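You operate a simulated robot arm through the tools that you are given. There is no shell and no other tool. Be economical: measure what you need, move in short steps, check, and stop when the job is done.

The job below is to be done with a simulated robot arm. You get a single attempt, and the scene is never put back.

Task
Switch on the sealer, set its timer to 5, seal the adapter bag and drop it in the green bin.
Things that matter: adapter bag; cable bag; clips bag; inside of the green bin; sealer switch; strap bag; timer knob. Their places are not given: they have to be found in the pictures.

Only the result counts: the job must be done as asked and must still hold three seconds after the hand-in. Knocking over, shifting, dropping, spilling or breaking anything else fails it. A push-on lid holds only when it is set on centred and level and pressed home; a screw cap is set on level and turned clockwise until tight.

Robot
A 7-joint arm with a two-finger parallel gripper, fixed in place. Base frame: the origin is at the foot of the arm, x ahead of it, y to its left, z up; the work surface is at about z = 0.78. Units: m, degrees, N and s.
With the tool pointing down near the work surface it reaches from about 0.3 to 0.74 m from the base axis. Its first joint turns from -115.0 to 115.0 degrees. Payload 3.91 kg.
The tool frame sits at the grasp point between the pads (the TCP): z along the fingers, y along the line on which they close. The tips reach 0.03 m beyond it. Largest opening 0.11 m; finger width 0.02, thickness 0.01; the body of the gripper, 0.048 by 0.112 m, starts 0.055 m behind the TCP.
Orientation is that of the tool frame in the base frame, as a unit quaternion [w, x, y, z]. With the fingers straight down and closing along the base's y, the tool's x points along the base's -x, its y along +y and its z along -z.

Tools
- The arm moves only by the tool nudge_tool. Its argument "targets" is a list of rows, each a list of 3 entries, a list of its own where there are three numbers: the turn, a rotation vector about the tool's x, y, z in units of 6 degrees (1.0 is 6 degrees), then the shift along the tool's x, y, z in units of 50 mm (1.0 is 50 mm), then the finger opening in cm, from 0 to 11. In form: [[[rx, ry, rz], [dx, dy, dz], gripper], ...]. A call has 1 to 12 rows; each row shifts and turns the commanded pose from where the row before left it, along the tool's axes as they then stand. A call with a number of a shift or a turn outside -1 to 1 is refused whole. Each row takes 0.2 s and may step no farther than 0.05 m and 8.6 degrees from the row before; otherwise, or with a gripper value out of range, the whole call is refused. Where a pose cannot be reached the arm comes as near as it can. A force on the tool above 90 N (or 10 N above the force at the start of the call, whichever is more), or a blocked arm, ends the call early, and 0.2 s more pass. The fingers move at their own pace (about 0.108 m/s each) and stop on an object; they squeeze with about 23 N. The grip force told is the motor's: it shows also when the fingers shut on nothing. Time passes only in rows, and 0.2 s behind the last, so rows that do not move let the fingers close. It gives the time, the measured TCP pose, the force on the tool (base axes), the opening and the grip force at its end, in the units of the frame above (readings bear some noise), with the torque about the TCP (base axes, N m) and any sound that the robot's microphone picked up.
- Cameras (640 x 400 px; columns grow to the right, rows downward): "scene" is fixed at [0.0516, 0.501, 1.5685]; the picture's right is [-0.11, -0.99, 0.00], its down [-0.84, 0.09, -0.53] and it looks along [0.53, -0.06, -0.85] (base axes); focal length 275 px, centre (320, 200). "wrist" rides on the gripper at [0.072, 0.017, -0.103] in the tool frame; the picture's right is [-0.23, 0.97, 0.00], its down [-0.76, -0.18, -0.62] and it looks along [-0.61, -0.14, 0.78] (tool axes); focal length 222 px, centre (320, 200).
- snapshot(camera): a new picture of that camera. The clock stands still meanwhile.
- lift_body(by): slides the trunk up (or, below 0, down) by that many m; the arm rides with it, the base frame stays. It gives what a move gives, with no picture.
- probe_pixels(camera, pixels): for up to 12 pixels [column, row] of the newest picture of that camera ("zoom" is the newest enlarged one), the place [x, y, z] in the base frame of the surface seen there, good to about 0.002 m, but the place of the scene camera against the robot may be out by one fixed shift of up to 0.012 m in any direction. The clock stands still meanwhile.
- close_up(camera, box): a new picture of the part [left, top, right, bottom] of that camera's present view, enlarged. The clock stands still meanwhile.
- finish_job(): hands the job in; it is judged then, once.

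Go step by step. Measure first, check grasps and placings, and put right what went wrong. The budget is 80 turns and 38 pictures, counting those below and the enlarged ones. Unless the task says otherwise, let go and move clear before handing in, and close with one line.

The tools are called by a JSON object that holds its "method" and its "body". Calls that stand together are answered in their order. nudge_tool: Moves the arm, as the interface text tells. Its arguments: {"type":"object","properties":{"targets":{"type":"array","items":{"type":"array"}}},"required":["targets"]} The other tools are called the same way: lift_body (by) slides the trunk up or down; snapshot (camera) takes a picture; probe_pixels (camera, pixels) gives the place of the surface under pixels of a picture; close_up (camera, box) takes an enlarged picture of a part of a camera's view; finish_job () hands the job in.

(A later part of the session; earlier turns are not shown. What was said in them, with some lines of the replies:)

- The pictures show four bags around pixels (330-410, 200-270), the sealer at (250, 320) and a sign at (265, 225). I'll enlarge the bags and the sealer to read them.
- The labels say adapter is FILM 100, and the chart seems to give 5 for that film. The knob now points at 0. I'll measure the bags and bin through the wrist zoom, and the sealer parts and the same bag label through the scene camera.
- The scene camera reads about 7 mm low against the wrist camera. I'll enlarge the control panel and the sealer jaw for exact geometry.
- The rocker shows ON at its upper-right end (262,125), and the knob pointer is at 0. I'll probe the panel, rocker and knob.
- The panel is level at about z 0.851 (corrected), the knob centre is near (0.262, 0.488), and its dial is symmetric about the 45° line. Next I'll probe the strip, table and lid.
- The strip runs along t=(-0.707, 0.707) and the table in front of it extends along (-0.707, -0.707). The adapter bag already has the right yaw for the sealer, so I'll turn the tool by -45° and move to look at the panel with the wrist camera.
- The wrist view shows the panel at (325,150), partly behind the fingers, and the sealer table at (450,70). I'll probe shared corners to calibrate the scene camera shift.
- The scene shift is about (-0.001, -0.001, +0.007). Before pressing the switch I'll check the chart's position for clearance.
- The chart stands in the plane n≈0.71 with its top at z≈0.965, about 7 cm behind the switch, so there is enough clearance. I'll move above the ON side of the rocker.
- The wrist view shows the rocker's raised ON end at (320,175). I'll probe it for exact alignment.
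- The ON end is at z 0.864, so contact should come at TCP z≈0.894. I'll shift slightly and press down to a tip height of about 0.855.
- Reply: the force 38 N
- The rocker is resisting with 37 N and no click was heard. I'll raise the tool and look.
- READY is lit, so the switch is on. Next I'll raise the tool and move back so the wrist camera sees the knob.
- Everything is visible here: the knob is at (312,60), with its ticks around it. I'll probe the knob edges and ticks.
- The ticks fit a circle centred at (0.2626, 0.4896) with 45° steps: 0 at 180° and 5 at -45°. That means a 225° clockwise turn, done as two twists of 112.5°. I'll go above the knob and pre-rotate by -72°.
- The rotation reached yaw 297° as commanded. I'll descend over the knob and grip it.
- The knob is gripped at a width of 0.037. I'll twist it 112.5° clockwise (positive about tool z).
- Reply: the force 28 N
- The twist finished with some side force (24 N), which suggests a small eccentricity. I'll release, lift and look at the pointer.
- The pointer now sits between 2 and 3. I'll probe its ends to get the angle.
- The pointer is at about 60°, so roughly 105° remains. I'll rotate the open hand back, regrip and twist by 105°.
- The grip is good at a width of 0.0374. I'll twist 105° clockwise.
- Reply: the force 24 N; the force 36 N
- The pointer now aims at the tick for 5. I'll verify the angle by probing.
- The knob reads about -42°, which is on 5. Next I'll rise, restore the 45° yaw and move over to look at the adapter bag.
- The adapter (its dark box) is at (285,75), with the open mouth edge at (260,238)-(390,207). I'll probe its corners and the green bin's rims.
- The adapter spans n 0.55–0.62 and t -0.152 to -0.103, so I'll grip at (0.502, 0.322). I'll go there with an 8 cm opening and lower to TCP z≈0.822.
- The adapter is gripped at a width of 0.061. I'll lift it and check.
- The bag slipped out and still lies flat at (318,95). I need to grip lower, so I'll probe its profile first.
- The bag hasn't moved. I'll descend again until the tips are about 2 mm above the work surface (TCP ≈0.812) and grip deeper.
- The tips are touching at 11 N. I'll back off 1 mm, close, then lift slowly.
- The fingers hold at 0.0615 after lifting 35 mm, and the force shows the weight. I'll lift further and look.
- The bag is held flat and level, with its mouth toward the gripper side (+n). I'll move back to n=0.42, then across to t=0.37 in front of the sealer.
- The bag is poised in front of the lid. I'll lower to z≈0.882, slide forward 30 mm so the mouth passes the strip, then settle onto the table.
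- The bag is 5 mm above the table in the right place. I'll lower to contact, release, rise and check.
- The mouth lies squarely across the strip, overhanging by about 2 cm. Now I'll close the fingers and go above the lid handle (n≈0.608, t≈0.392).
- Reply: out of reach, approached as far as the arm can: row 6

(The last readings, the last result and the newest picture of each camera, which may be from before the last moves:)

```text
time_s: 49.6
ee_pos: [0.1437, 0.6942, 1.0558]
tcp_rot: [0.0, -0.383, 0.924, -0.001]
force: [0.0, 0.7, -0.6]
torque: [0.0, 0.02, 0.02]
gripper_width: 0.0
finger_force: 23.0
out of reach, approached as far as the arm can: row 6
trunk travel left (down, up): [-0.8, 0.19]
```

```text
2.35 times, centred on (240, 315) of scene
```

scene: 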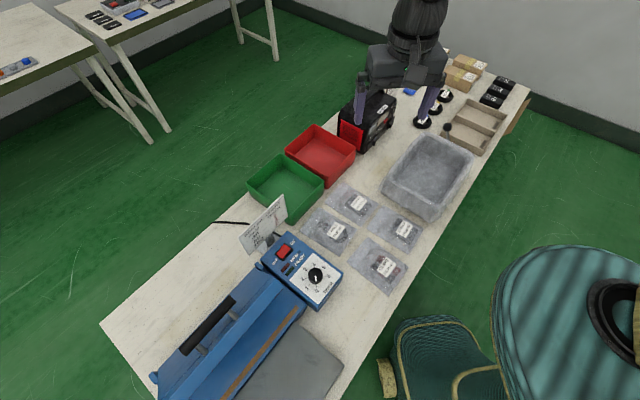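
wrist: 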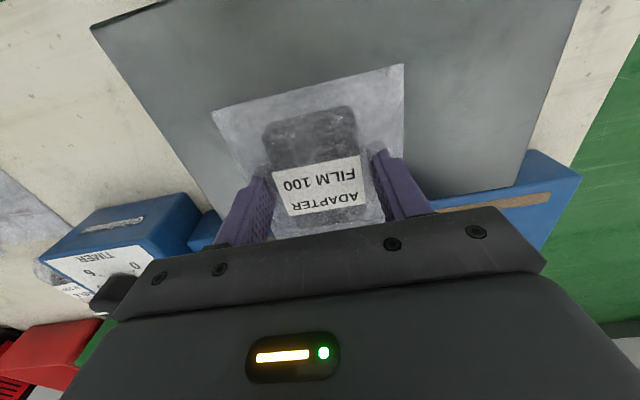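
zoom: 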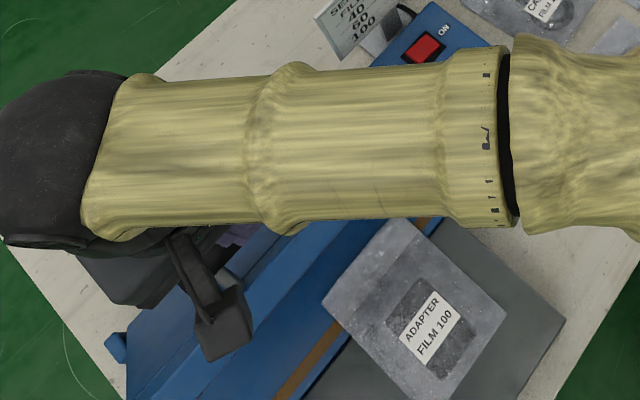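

The arm is at its reach limit here (n≈0.592), though the fingers appear to be over the bar. I'll probe the bar through the wrist camera.

{"method": "close_up", "body": {"camera": "wrist", "box": [240, 100, 420, 200]}}

```text
3.56 times, centred on (330, 150) of wrist
```

zoom: 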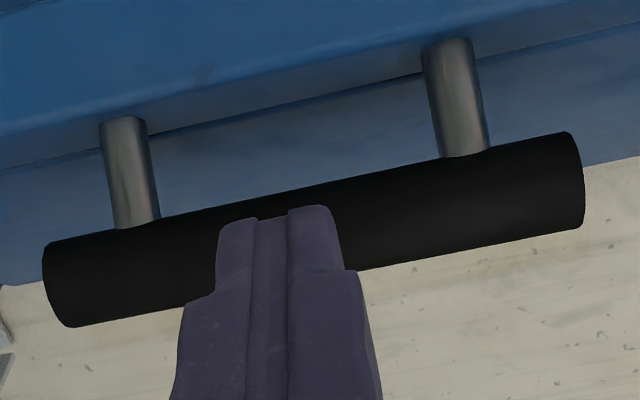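

{"method": "probe_pixels", "body": {"camera": "zoom", "pixels": [[400, 175], [400, 190], [400, 210], [400, 230], [400, 245], [400, 256], [130, 235], [130, 260], [130, 290], [50, 285], [578, 180], [270, 215]]}}

```text
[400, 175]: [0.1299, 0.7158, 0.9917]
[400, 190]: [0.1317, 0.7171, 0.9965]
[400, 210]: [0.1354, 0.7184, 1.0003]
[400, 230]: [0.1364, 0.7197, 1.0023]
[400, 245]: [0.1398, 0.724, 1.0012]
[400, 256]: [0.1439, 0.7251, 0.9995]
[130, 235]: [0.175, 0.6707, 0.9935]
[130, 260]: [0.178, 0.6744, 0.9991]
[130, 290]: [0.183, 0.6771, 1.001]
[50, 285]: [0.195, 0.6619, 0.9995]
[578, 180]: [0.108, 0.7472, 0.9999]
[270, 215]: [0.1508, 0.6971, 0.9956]
```

The bar top is at n=0.605, z=1.002, and the fingers are about 12 mm short of it. Raising the trunk 0.1 m should put this pose lower relative to the shoulder and improve reach.

{"method": "lift_body", "body": {"by": 0.1}}

{"method": "nudge_tool", "body": {"targets": [[[0, 0, 0], [0, 0, 0.5], 0], [[0, 0, 0], [0, 0, 0.5], 0], [[0, 0, 0], [0, 0, 0.5], 0], [[0, 0, 0], [-0.2, 0, 0], 0], [[0, 0, 0], [-0.1, 0, 0], 0]]}}

```text
time_s: 50.9
ee_pos: [0.1437, 0.6941, 1.1567]
tcp_rot: [0.0, -0.382, 0.924, 0.0]
force: [0.9, 0.6, 0.1]
torque: [0.01, 0.0, 0.02]
gripper_width: 0.0001
finger_force: 22.8
trunk travel left (down, up): [-0.9, 0.09]
```

```text
time_s: 52.1
ee_pos: [0.1487, 0.6973, 1.0836]
tcp_rot: [0.0, -0.382, 0.924, 0.001]
force: [0.1, 1.3, 0.9]
torque: [0.01, 0.0, 0.01]
gripper_width: 0.0
finger_force: 23.5
out of reach, approached as far as the arm can: row 5
trunk travel left (down, up): [-0.9, 0.09]
```

The reach limit is about r=0.713. Pressing nearer the bar's panel-side end (t≈0.352) reduces the radius, so I'll shift there.

{"method": "nudge_tool", "body": {"targets": [[[0, 0, 0], [0, -0.72, 0], 0], [[0, 0, 0], [-0.2, 0, 0.2], 0], [[0, 0, 0], [0, 0, 0.4], 0]]}}

```text
time_s: 52.9
ee_pos: [0.1821, 0.6797, 1.0505]
tcp_rot: [0.0, -0.383, 0.924, 0.001]
force: [0.7, -1.5, 0.1]
torque: [-0.04, -0.03, -0.03]
gripper_width: 0.0
finger_force: 23.1
trunk travel left (down, up): [-0.9, 0.09]
```

Now at n=0.609, t=0.352, over the bar. I'll press down and follow the closing arc's first part.

{"method": "nudge_tool", "body": {"targets": [[[0, 0, 0], [0, 0, 0.42], 0], [[0, 0, 0], [0.18, 0, 0.12], 0], [[0, 0, 0], [0.18, 0, 0.14], 0], [[0, 0, 0], [0.2, 0, 0.17], 0]]}}

```text
time_s: 53.9
ee_pos: [0.1581, 0.6556, 1.0141]
tcp_rot: [0.001, -0.384, 0.923, 0.002]
force: [-12.3, -14.9, 31.5]
torque: [-0.48, 0.26, -0.08]
gripper_width: 0.0002
finger_force: 23.0
trunk travel left (down, up): [-0.9, 0.09]
```

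The lid is following with about 30 N of resistance. I'll continue the arc.

{"method": "nudge_tool", "body": {"targets": [[[0, 0, 0], [0.18, 0, 0.2], 0], [[0, 0, 0], [0.17, 0, 0.2], 0], [[0, 0, 0], [0.15, 0, 0.21], 0], [[0, 0, 0], [0.12, 0, 0.22], 0]]}}

```text
time_s: 54.9
ee_pos: [0.1421, 0.6371, 0.9671]
tcp_rot: [0.0, -0.382, 0.924, -0.001]
force: [0.2, -0.4, -1.0]
torque: [-0.01, -0.02, -0.02]
gripper_width: 0.0
finger_force: 23.2
trunk travel left (down, up): [-0.9, 0.09]
```

The force has vanished, so either the tips slipped off or the lid dropped ahead. I'll look.

{"method": "snapshot", "body": {"camera": "wrist"}}

```text
11 pictures are left
```

wrist: 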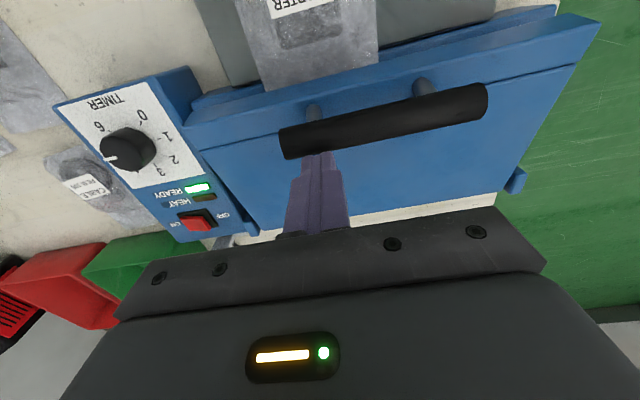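

The lid appears partly closed, with the fingertips near the bar at (315,155). I'll probe the bar and lid.

{"method": "probe_pixels", "body": {"camera": "wrist", "pixels": [[400, 108], [400, 115], [400, 122], [300, 140], [300, 150], [330, 130], [316, 160], [318, 175], [400, 70], [400, 85], [400, 160], [300, 95]]}}

```text
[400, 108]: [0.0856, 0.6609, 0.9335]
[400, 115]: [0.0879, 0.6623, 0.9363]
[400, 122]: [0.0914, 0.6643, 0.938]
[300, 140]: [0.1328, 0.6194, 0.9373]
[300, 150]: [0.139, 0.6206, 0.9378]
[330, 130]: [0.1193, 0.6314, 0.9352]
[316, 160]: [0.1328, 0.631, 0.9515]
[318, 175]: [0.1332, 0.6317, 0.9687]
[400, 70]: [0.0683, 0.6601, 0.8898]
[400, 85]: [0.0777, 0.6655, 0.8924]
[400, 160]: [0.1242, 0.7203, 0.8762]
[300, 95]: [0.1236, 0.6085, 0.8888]
```

The lid is ahead of the fingers: the bar top is at n≈0.535, z=0.938, and it isn't fully closed yet. I'll shift forward over the bar and press down.

{"method": "nudge_tool", "body": {"targets": [[[0, 0, 0], [0, 0, -0.2], 0], [[0, 0, 0], [0.36, 0, 0], 0], [[0, 0, 0], [0, 0, 0.2], 0], [[0, 0, 0], [0.06, 0, 0.15], 0], [[0, 0, 0], [0.05, 0, 0.15], 0]]}}

```text
time_s: 56.1
ee_pos: [0.124, 0.6205, 0.9518]
tcp_rot: [-0.001, -0.383, 0.924, 0.0]
force: [-2.3, -0.9, 3.3]
torque: [-0.04, 0.06, 0.01]
gripper_width: 0.0002
finger_force: 23.1
trunk travel left (down, up): [-0.9, 0.09]
```

Only 3 N is resisting, so I'll keep pressing in small steps until the lid seats.

{"method": "nudge_tool", "body": {"targets": [[[0, 0, 0], [0.04, 0, 0.12], 0], [[0, 0, 0], [0.03, 0, 0.12], 0], [[0, 0, 0], [0.02, 0, 0.12], 0]]}}

```text
time_s: 56.9
ee_pos: [0.1219, 0.6178, 0.9413]
tcp_rot: [0.004, -0.382, 0.924, 0.006]
force: [0.9, -5.2, 41.1]
torque: [-0.1, -0.14, 0.13]
gripper_width: 0.0
finger_force: 23.0
trunk travel left (down, up): [-0.9, 0.09]
```

The lid is seated at 41 N. I'll hold and listen.

{"method": "nudge_tool", "body": {"targets": [[[0, 0, 0], [0, 0, 0.04], 0], [[0, 0, 0], [0, 0, 0.03], 0], [[0, 0, 0], [0, 0, 0], 0], [[0, 0, 0], [0, 0, 0], 0], [[0, 0, 0], [0, 0, 0], 0], [[0, 0, 0], [0, 0, 0], 0], [[0, 0, 0], [0, 0, 0], 0], [[0, 0, 0], [0, 0, 0], 0], [[0, 0, 0], [0, 0, 0], 0], [[0, 0, 0], [0, 0, 0], 0], [[0, 0, 0], [0, 0, 0], 0], [[0, 0, 0], [0, 0, 0], 0]]}}

{"method": "close_up", "body": {"camera": "scene", "box": [180, 220, 350, 400]}}

```text
time_s: 59.5
ee_pos: [0.1214, 0.6168, 0.9413]
tcp_rot: [0.004, -0.383, 0.924, 0.008]
force: [8.3, -7.1, 66.6]
torque: [-0.18, -0.45, -0.03]
gripper_width: 0.0
finger_force: 23.0
trunk travel left (down, up): [-0.9, 0.09]
```

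```text
2.22 times, centred on (265, 310) of scene
```

zoom: 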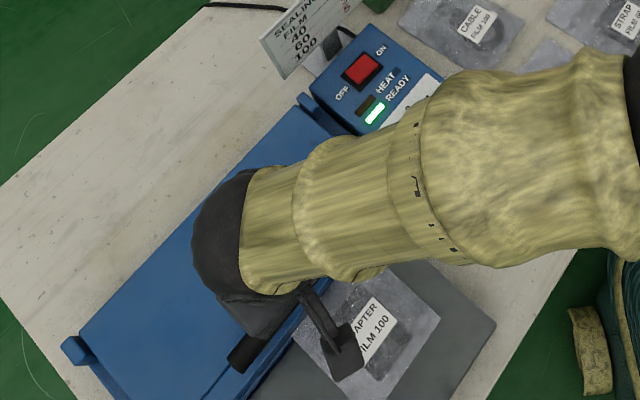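

HEAT looks off and READY on, with no sound so far. I'll hold longer and check the lamps through the wrist camera.

{"method": "nudge_tool", "body": {"targets": [[[0, 0, 0], [0, 0, 0.02], 0], [[0, 0, 0], [0, 0, 0], 0], [[0, 0, 0], [0, 0, 0], 0], [[0, 0, 0], [0, 0, 0], 0], [[0, 0, 0], [0, 0, 0], 0], [[0, 0, 0], [0, 0, 0], 0], [[0, 0, 0], [0, 0, 0], 0], [[0, 0, 0], [0, 0, 0], 0], [[0, 0, 0], [0, 0, 0], 0], [[0, 0, 0], [0, 0, 0], 0], [[0, 0, 0], [0, 0, 0], 0], [[0, 0, 0], [0, 0, 0], 0]]}}

{"method": "snapshot", "body": {"camera": "wrist"}}

```text
time_s: 62.1
ee_pos: [0.1212, 0.6174, 0.9418]
tcp_rot: [0.004, -0.383, 0.924, 0.009]
force: [6.6, -9.2, 71.2]
torque: [-0.19, -0.41, -0.15]
gripper_width: 0.0
finger_force: 23.3
trunk travel left (down, up): [-0.9, 0.09]
```

```text
9 pictures are left
```

wrist: 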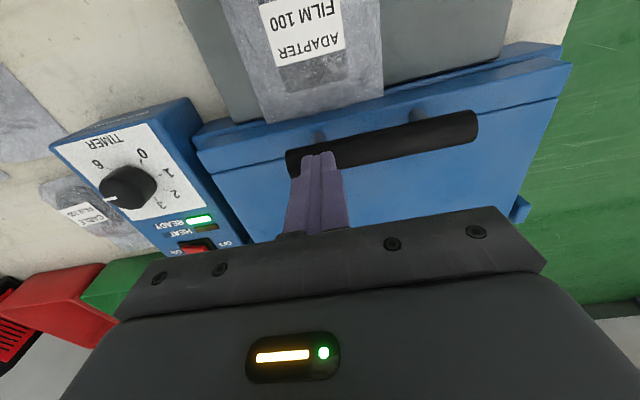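

HEAT is still off. I'll probe whether the lid is really closed and compare it to the jaw.

{"method": "probe_pixels", "body": {"camera": "wrist", "pixels": [[200, 150], [205, 135], [215, 165], [570, 66], [540, 50], [450, 90], [450, 100], [430, 125], [300, 125], [500, 100], [520, 210]]}}

{"method": "close_up", "body": {"camera": "wrist", "box": [130, 40, 390, 260]}}

```text
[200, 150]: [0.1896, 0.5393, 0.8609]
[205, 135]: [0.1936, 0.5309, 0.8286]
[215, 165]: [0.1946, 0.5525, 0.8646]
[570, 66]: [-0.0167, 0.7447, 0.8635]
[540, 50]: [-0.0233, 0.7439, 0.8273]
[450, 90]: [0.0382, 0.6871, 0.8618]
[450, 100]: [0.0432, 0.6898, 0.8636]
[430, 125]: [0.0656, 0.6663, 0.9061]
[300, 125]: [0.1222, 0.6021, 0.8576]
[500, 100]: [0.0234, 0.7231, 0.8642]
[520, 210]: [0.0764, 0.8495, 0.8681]
```

```text
1.82 times, centred on (260, 150) of wrist
```

zoom: 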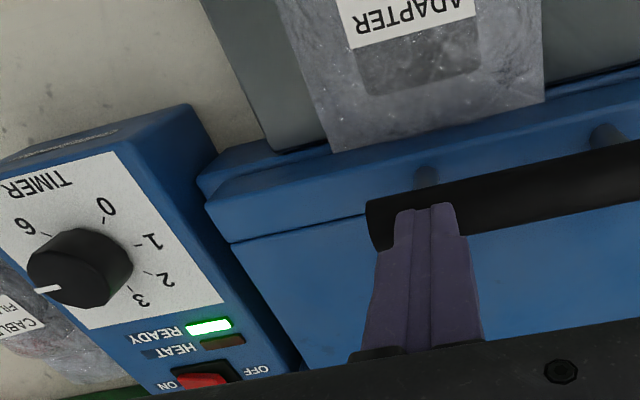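

The lid is level (front 0.862, rear 0.868), so it is closed. I'll hold a bit more with slightly higher force, then ease up and inspect the bag.

{"method": "nudge_tool", "body": {"targets": [[[0, 0, 0], [0, 0, 0.03], 0], [[0, 0, 0], [0, 0, 0], 0], [[0, 0, 0], [0, 0, 0], 0], [[0, 0, 0], [0, 0, 0], 0], [[0, 0, 0], [0, 0, 0], 0], [[0, 0, 0], [0, 0, 0], 0], [[0, 0, 0], [0, 0, 0], 0], [[0, 0, 0], [0, 0, 0], 0], [[0, 0, 0], [0, 0, 0], 0], [[0, 0, 0], [0, 0, 0], 0]]}}

{"method": "nudge_tool", "body": {"targets": [[[0, 0, 0], [0, 0, -0.15], 0], [[0, 0, 0], [0, 0, -0.15], 0], [[0, 0, 0], [-0.1, 0, -0.3], 0], [[0, 0, 0], [-0.2, 0, -0.3], 0], [[0, 0, 0], [-0.25, 0, -0.4], 0], [[0, 0, 0], [-0.25, 0, -0.4], 0], [[0, 0, 0], [-0.2, 0, -0.4], 0]]}}

{"method": "snapshot", "body": {"camera": "wrist"}}

```text
time_s: 64.3
ee_pos: [0.1206, 0.6178, 0.9412]
tcp_rot: [0.007, -0.383, 0.924, 0.009]
force: [9.0, -10.4, 77.3]
torque: [-0.26, -0.54, 0.34]
gripper_width: 0.0
finger_force: 23.1
trunk travel left (down, up): [-0.9, 0.09]
```

```text
time_s: 65.9
ee_pos: [0.1575, 0.6525, 1.0324]
tcp_rot: [-0.001, -0.383, 0.924, 0.0]
force: [0.2, 0.7, 0.1]
torque: [-0.04, 0.01, 0.01]
gripper_width: 0.0
finger_force: 23.3
trunk travel left (down, up): [-0.9, 0.09]
```

```text
7 pictures are left
```

wrist: 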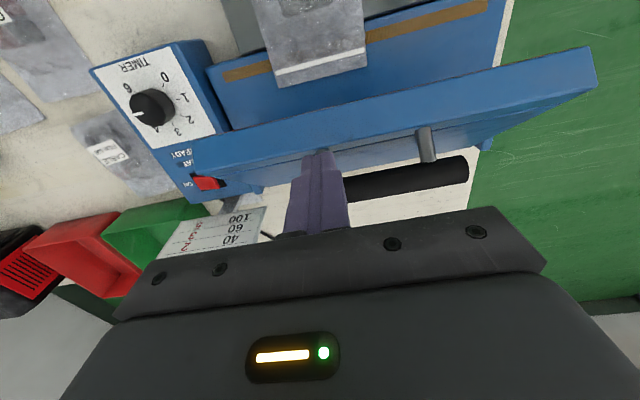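

The lid has sprung open and a white seal line shows across the bag at (320,65). I'll rise, return over the bag and check its position.

{"method": "nudge_tool", "body": {"targets": [[[0, 0, 0], [0, 0, -0.7], 0], [[0, 0, 0], [0, 0, -0.5], 0], [[0, 0, 0], [0.9, 0.1, 0], 0], [[0, 0, 0], [0.8, 0.1, 0], 8.5], [[0, 0, 0], [0.75, 0.18, 0], 8.5], [[0, 0, 0], [0, 0, 0.8], 8.5]]}}

{"method": "close_up", "body": {"camera": "wrist", "box": [200, 40, 440, 220]}}

```text
time_s: 67.3
ee_pos: [0.0582, 0.5809, 1.0525]
tcp_rot: [-0.001, -0.383, 0.924, 0.0]
force: [0.0, 0.4, -0.3]
torque: [-0.03, 0.04, -0.02]
gripper_width: 0.0849
finger_force: 0.1
trunk travel left (down, up): [-0.9, 0.09]
```

```text
2.22 times, centred on (320, 130) of wrist
```

zoom: 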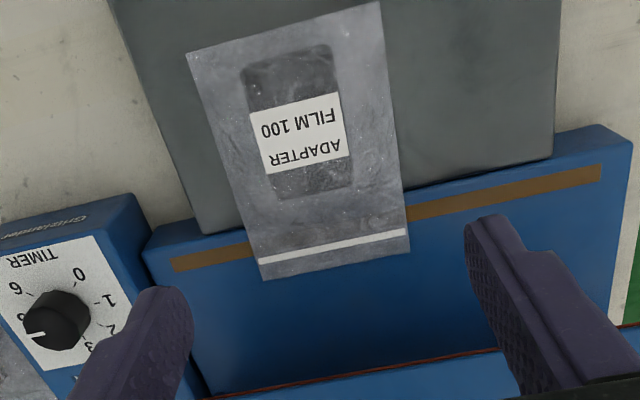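

The seal line is clearly visible. I'll probe the adapter box's corners to check the grip position.

{"method": "probe_pixels", "body": {"camera": "zoom", "pixels": [[245, 82], [332, 58], [346, 170], [270, 185], [300, 130]]}}

```text
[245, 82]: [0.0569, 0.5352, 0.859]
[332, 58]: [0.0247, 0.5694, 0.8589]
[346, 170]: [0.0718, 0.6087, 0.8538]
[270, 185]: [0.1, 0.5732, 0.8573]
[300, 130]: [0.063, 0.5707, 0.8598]
```

The box centre is at t≈0.359, so I'll shift 9 mm in -y and descend with the fingers open until just touching.

{"method": "nudge_tool", "body": {"targets": [[[0, 0, 0], [0, -0.18, 0.8], 8.5], [[0, 0, 0], [0, 0, 0.8], 8.5], [[0, 0, 0], [0, 0, 0.8], 8.5], [[0, 0, 0], [0, 0, 0.8], 8.5], [[0, 0, 0], [0, 0, 0.4], 8.5], [[0, 0, 0], [0, 0, 0.15], 8.5]]}}

```text
time_s: 68.7
ee_pos: [0.0628, 0.574, 0.8659]
tcp_rot: [0.0, -0.383, 0.924, 0.0]
force: [-0.6, 0.5, -0.1]
torque: [0.0, 0.0, -0.03]
gripper_width: 0.0847
finger_force: 0.1
trunk travel left (down, up): [-0.9, 0.09]
```

{"method": "nudge_tool", "body": {"targets": [[[0, 0, 0], [0, 0, 0.06], 8.5], [[0, 0, 0], [0, 0, 0], 2], [[0, 0, 0], [0, 0, 0], 2], [[0, 0, 0], [0, 0, 0], 2], [[0, 0, 0], [0, 0, 0], 2]]}}

{"method": "nudge_tool", "body": {"targets": [[[0, 0, 0], [0, 0, -0.1], 2], [[0, 0, 0], [0, 0, -0.2], 2], [[0, 0, 0], [0.3, 0, -0.2], 2], [[0, 0, 0], [0.4, 0, -0.2], 2], [[0, 0, 0], [0.4, 0, -0.3], 2], [[0, 0, 0], [0, 0, -0.6], 2], [[0, 0, 0], [0, 0, -0.6], 2], [[0, 0, 0], [0, 0, -0.6], 2], [[0, 0, 0], [0, 0, -0.6], 2]]}}

```text
time_s: 69.9
ee_pos: [0.0613, 0.5737, 0.8626]
tcp_rot: [0.0, -0.383, 0.924, 0.0]
force: [0.1, 0.4, 2.0]
torque: [-0.09, -0.13, -0.01]
gripper_width: 0.0613
finger_force: 23.1
trunk travel left (down, up): [-0.9, 0.09]
```

```text
time_s: 71.9
ee_pos: [0.0244, 0.5335, 1.0329]
tcp_rot: [0.0, -0.383, 0.924, 0.0]
force: [-0.2, -0.3, -1.0]
torque: [0.03, 0.02, 0.01]
gripper_width: 0.0615
finger_force: 23.0
trunk travel left (down, up): [-0.9, 0.09]
```

The sealed bag is held (0.0615). The green bin's centre (n≈0.808, t≈-0.02) is beyond the straight-down reach, so I'll move sideways to t=-0.02 and then tilt the tool outward by about 36°.

{"method": "nudge_tool", "body": {"targets": [[[0, 0, 0], [0, -0.84, 0], 2], [[0, 0, 0], [0, -0.84, 0], 2], [[0, 0, 0], [0, -0.84, 0], 2], [[0, 0, 0], [0, -0.84, 0], 2], [[0, 0, 0], [0, -0.84, 0], 2], [[0, 0, 0], [0, -0.84, 0], 2], [[0, 0, 0], [0, -0.84, 0], 2], [[0, 0, 0], [0, -0.84, 0], 2], [[0, 0, 0], [0, -0.88, 0], 2]]}}

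{"method": "nudge_tool", "body": {"targets": [[[0, 0, 0], [-0.8, 0, 0], 2], [[0, 0, 0], [-0.8, 0, 0], 2], [[0, 0, 0], [-0.8, 0, 0], 2], [[0, 0, 0], [-0.8, 0, 0], 2]]}}

```text
time_s: 73.9
ee_pos: [0.294, 0.2641, 1.0326]
tcp_rot: [0.0, -0.383, 0.924, 0.001]
force: [-0.5, -0.1, -1.6]
torque: [0.02, 0.02, 0.0]
gripper_width: 0.0616
finger_force: 23.1
trunk travel left (down, up): [-0.9, 0.09]
```

```text
time_s: 74.9
ee_pos: [0.4058, 0.3794, 1.0314]
tcp_rot: [0.0, -0.383, 0.924, -0.001]
force: [0.0, -0.2, -0.8]
torque: [-0.03, 0.01, 0.01]
gripper_width: 0.0612
finger_force: 23.1
trunk travel left (down, up): [-0.9, 0.09]
```

Now at n=0.555, t=-0.019. I'll tilt the tool by -36° about its y so the fingers point outward.

{"method": "nudge_tool", "body": {"targets": [[[0, -1, 0], [0, 0, 0], 2], [[0, -1, 0], [0, 0, 0], 2], [[0, -1, 0], [0, 0, 0], 2], [[0, -1, 0], [0, 0, 0], 2], [[0, -1, 0], [0, 0, 0], 2], [[0, -1, 0], [0, 0, 0], 2]]}}

```text
time_s: 76.3
ee_pos: [0.4069, 0.3794, 1.0339]
tcp_rot: [0.286, -0.364, 0.878, 0.118]
force: [0.0, -0.3, -0.8]
torque: [-0.01, 0.01, -0.04]
gripper_width: 0.0613
finger_force: 22.6
trunk travel left (down, up): [-0.9, 0.09]
```

The tilt is right: tool z is now (0.416, 0.415, -0.807). I'll move outward 0.224 m horizontally over the bin.

{"method": "nudge_tool", "body": {"targets": [[[0, 0, 0], [-0.725, 0, 0.527], 2], [[0, 0, 0], [-0.725, 0, 0.527], 2], [[0, 0, 0], [-0.725, 0, 0.527], 2], [[0, 0, 0], [-0.725, 0, 0.527], 2], [[0, 0, 0], [-0.725, 0, 0.527], 2]]}}

{"method": "close_up", "body": {"camera": "scene", "box": [200, 100, 400, 260]}}

```text
time_s: 77.5
ee_pos: [0.5651, 0.5399, 1.0315]
tcp_rot: [0.284, -0.363, 0.879, 0.118]
force: [-0.3, -0.1, -1.3]
torque: [-0.05, 0.0, 0.02]
gripper_width: 0.0615
finger_force: 23.1
trunk travel left (down, up): [-0.9, 0.09]
```

```text
2.50 times, centred on (300, 180) of scene
```

zoom: 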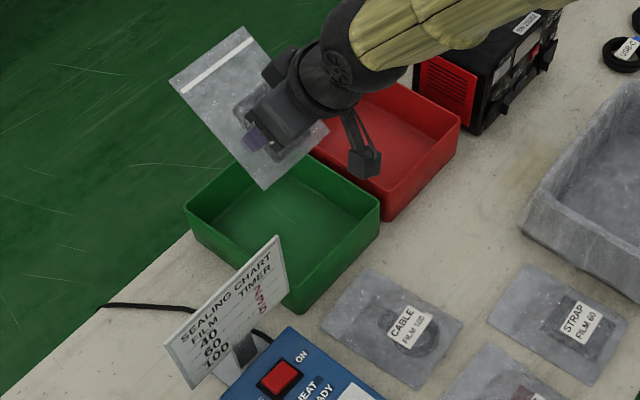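

The apparent offset is parallax; the numbers put the TCP at n=0.781, t=-0.018, within the bin. I'll lower 0.13 m straight down.

{"method": "nudge_tool", "body": {"targets": [[[0, 0, 0], [0.5, 0, 0.69], 2], [[0, 0, 0], [0.5, 0, 0.69], 2], [[0, 0, 0], [0.5, 0, 0.69], 2]]}}

{"method": "close_up", "body": {"camera": "scene", "box": [200, 100, 400, 260]}}

```text
time_s: 78.3
ee_pos: [0.5645, 0.5373, 0.9029]
tcp_rot: [0.285, -0.364, 0.879, 0.118]
force: [0.8, 0.3, -1.4]
torque: [-0.04, 0.02, 0.02]
gripper_width: 0.0614
finger_force: 23.2
trunk travel left (down, up): [-0.9, 0.09]
```

```text
2.50 times, centred on (300, 180) of scene
```

zoom: 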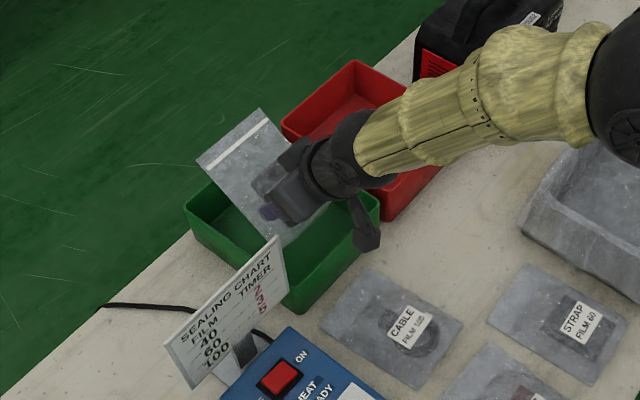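

The bag's lower end is inside the green bin and free of the walls. I'll release and back out along the tool axis.

{"method": "nudge_tool", "body": {"targets": [[[0, 0, 0], [0, 0, 0], 8.5], [[0, 0, 0], [0, 0, 0], 8.5], [[0, 0, 0], [0, 0, 0], 8.5], [[0, 0, 0], [0, 0, -0.7], 8.5], [[0, 0, 0], [0, 0, -0.9], 8.5], [[0, 0, 0], [0, 0, -0.9], 8.5], [[0, 0, 0], [0, 0, -0.9], 8.5], [[0, 0, 0], [0.7, 0, -0.7], 8.5], [[0, 0, 0], [0.7, 0, -0.7], 8.5], [[0, 0, 0], [0.6, 0, -0.5], 8.5]]}}

{"method": "snapshot", "body": {"camera": "scene"}}

```text
time_s: 80.5
ee_pos: [0.3952, 0.3711, 1.0598]
tcp_rot: [0.286, -0.365, 0.878, 0.119]
force: [-0.8, 0.0, 0.6]
torque: [-0.04, 0.03, 0.03]
gripper_width: 0.085
finger_force: 0.1
trunk travel left (down, up): [-0.9, 0.09]
```

```text
3 pictures are left
```

scene: 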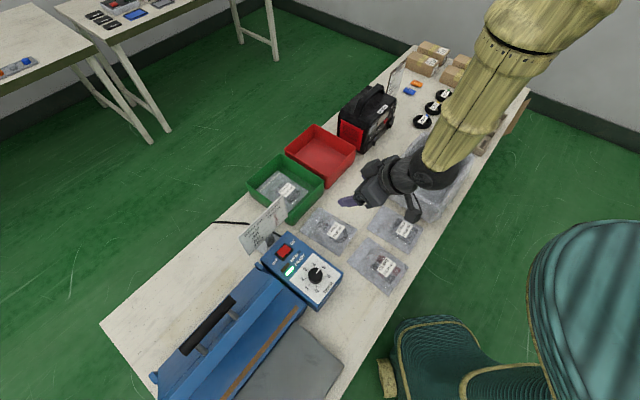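

The adapter bag lies flat in the green bin at (285,190), the other bags are untouched, the lid is open again and the hand is clear. I'm handing in.

{"method": "finish_job", "body": {}}

```text
The job is handed in.
```

The sealer is on, its timer is at 5, and the adapter bag is sealed and in the green bin; nothing else appeared disturbed in the last picture.
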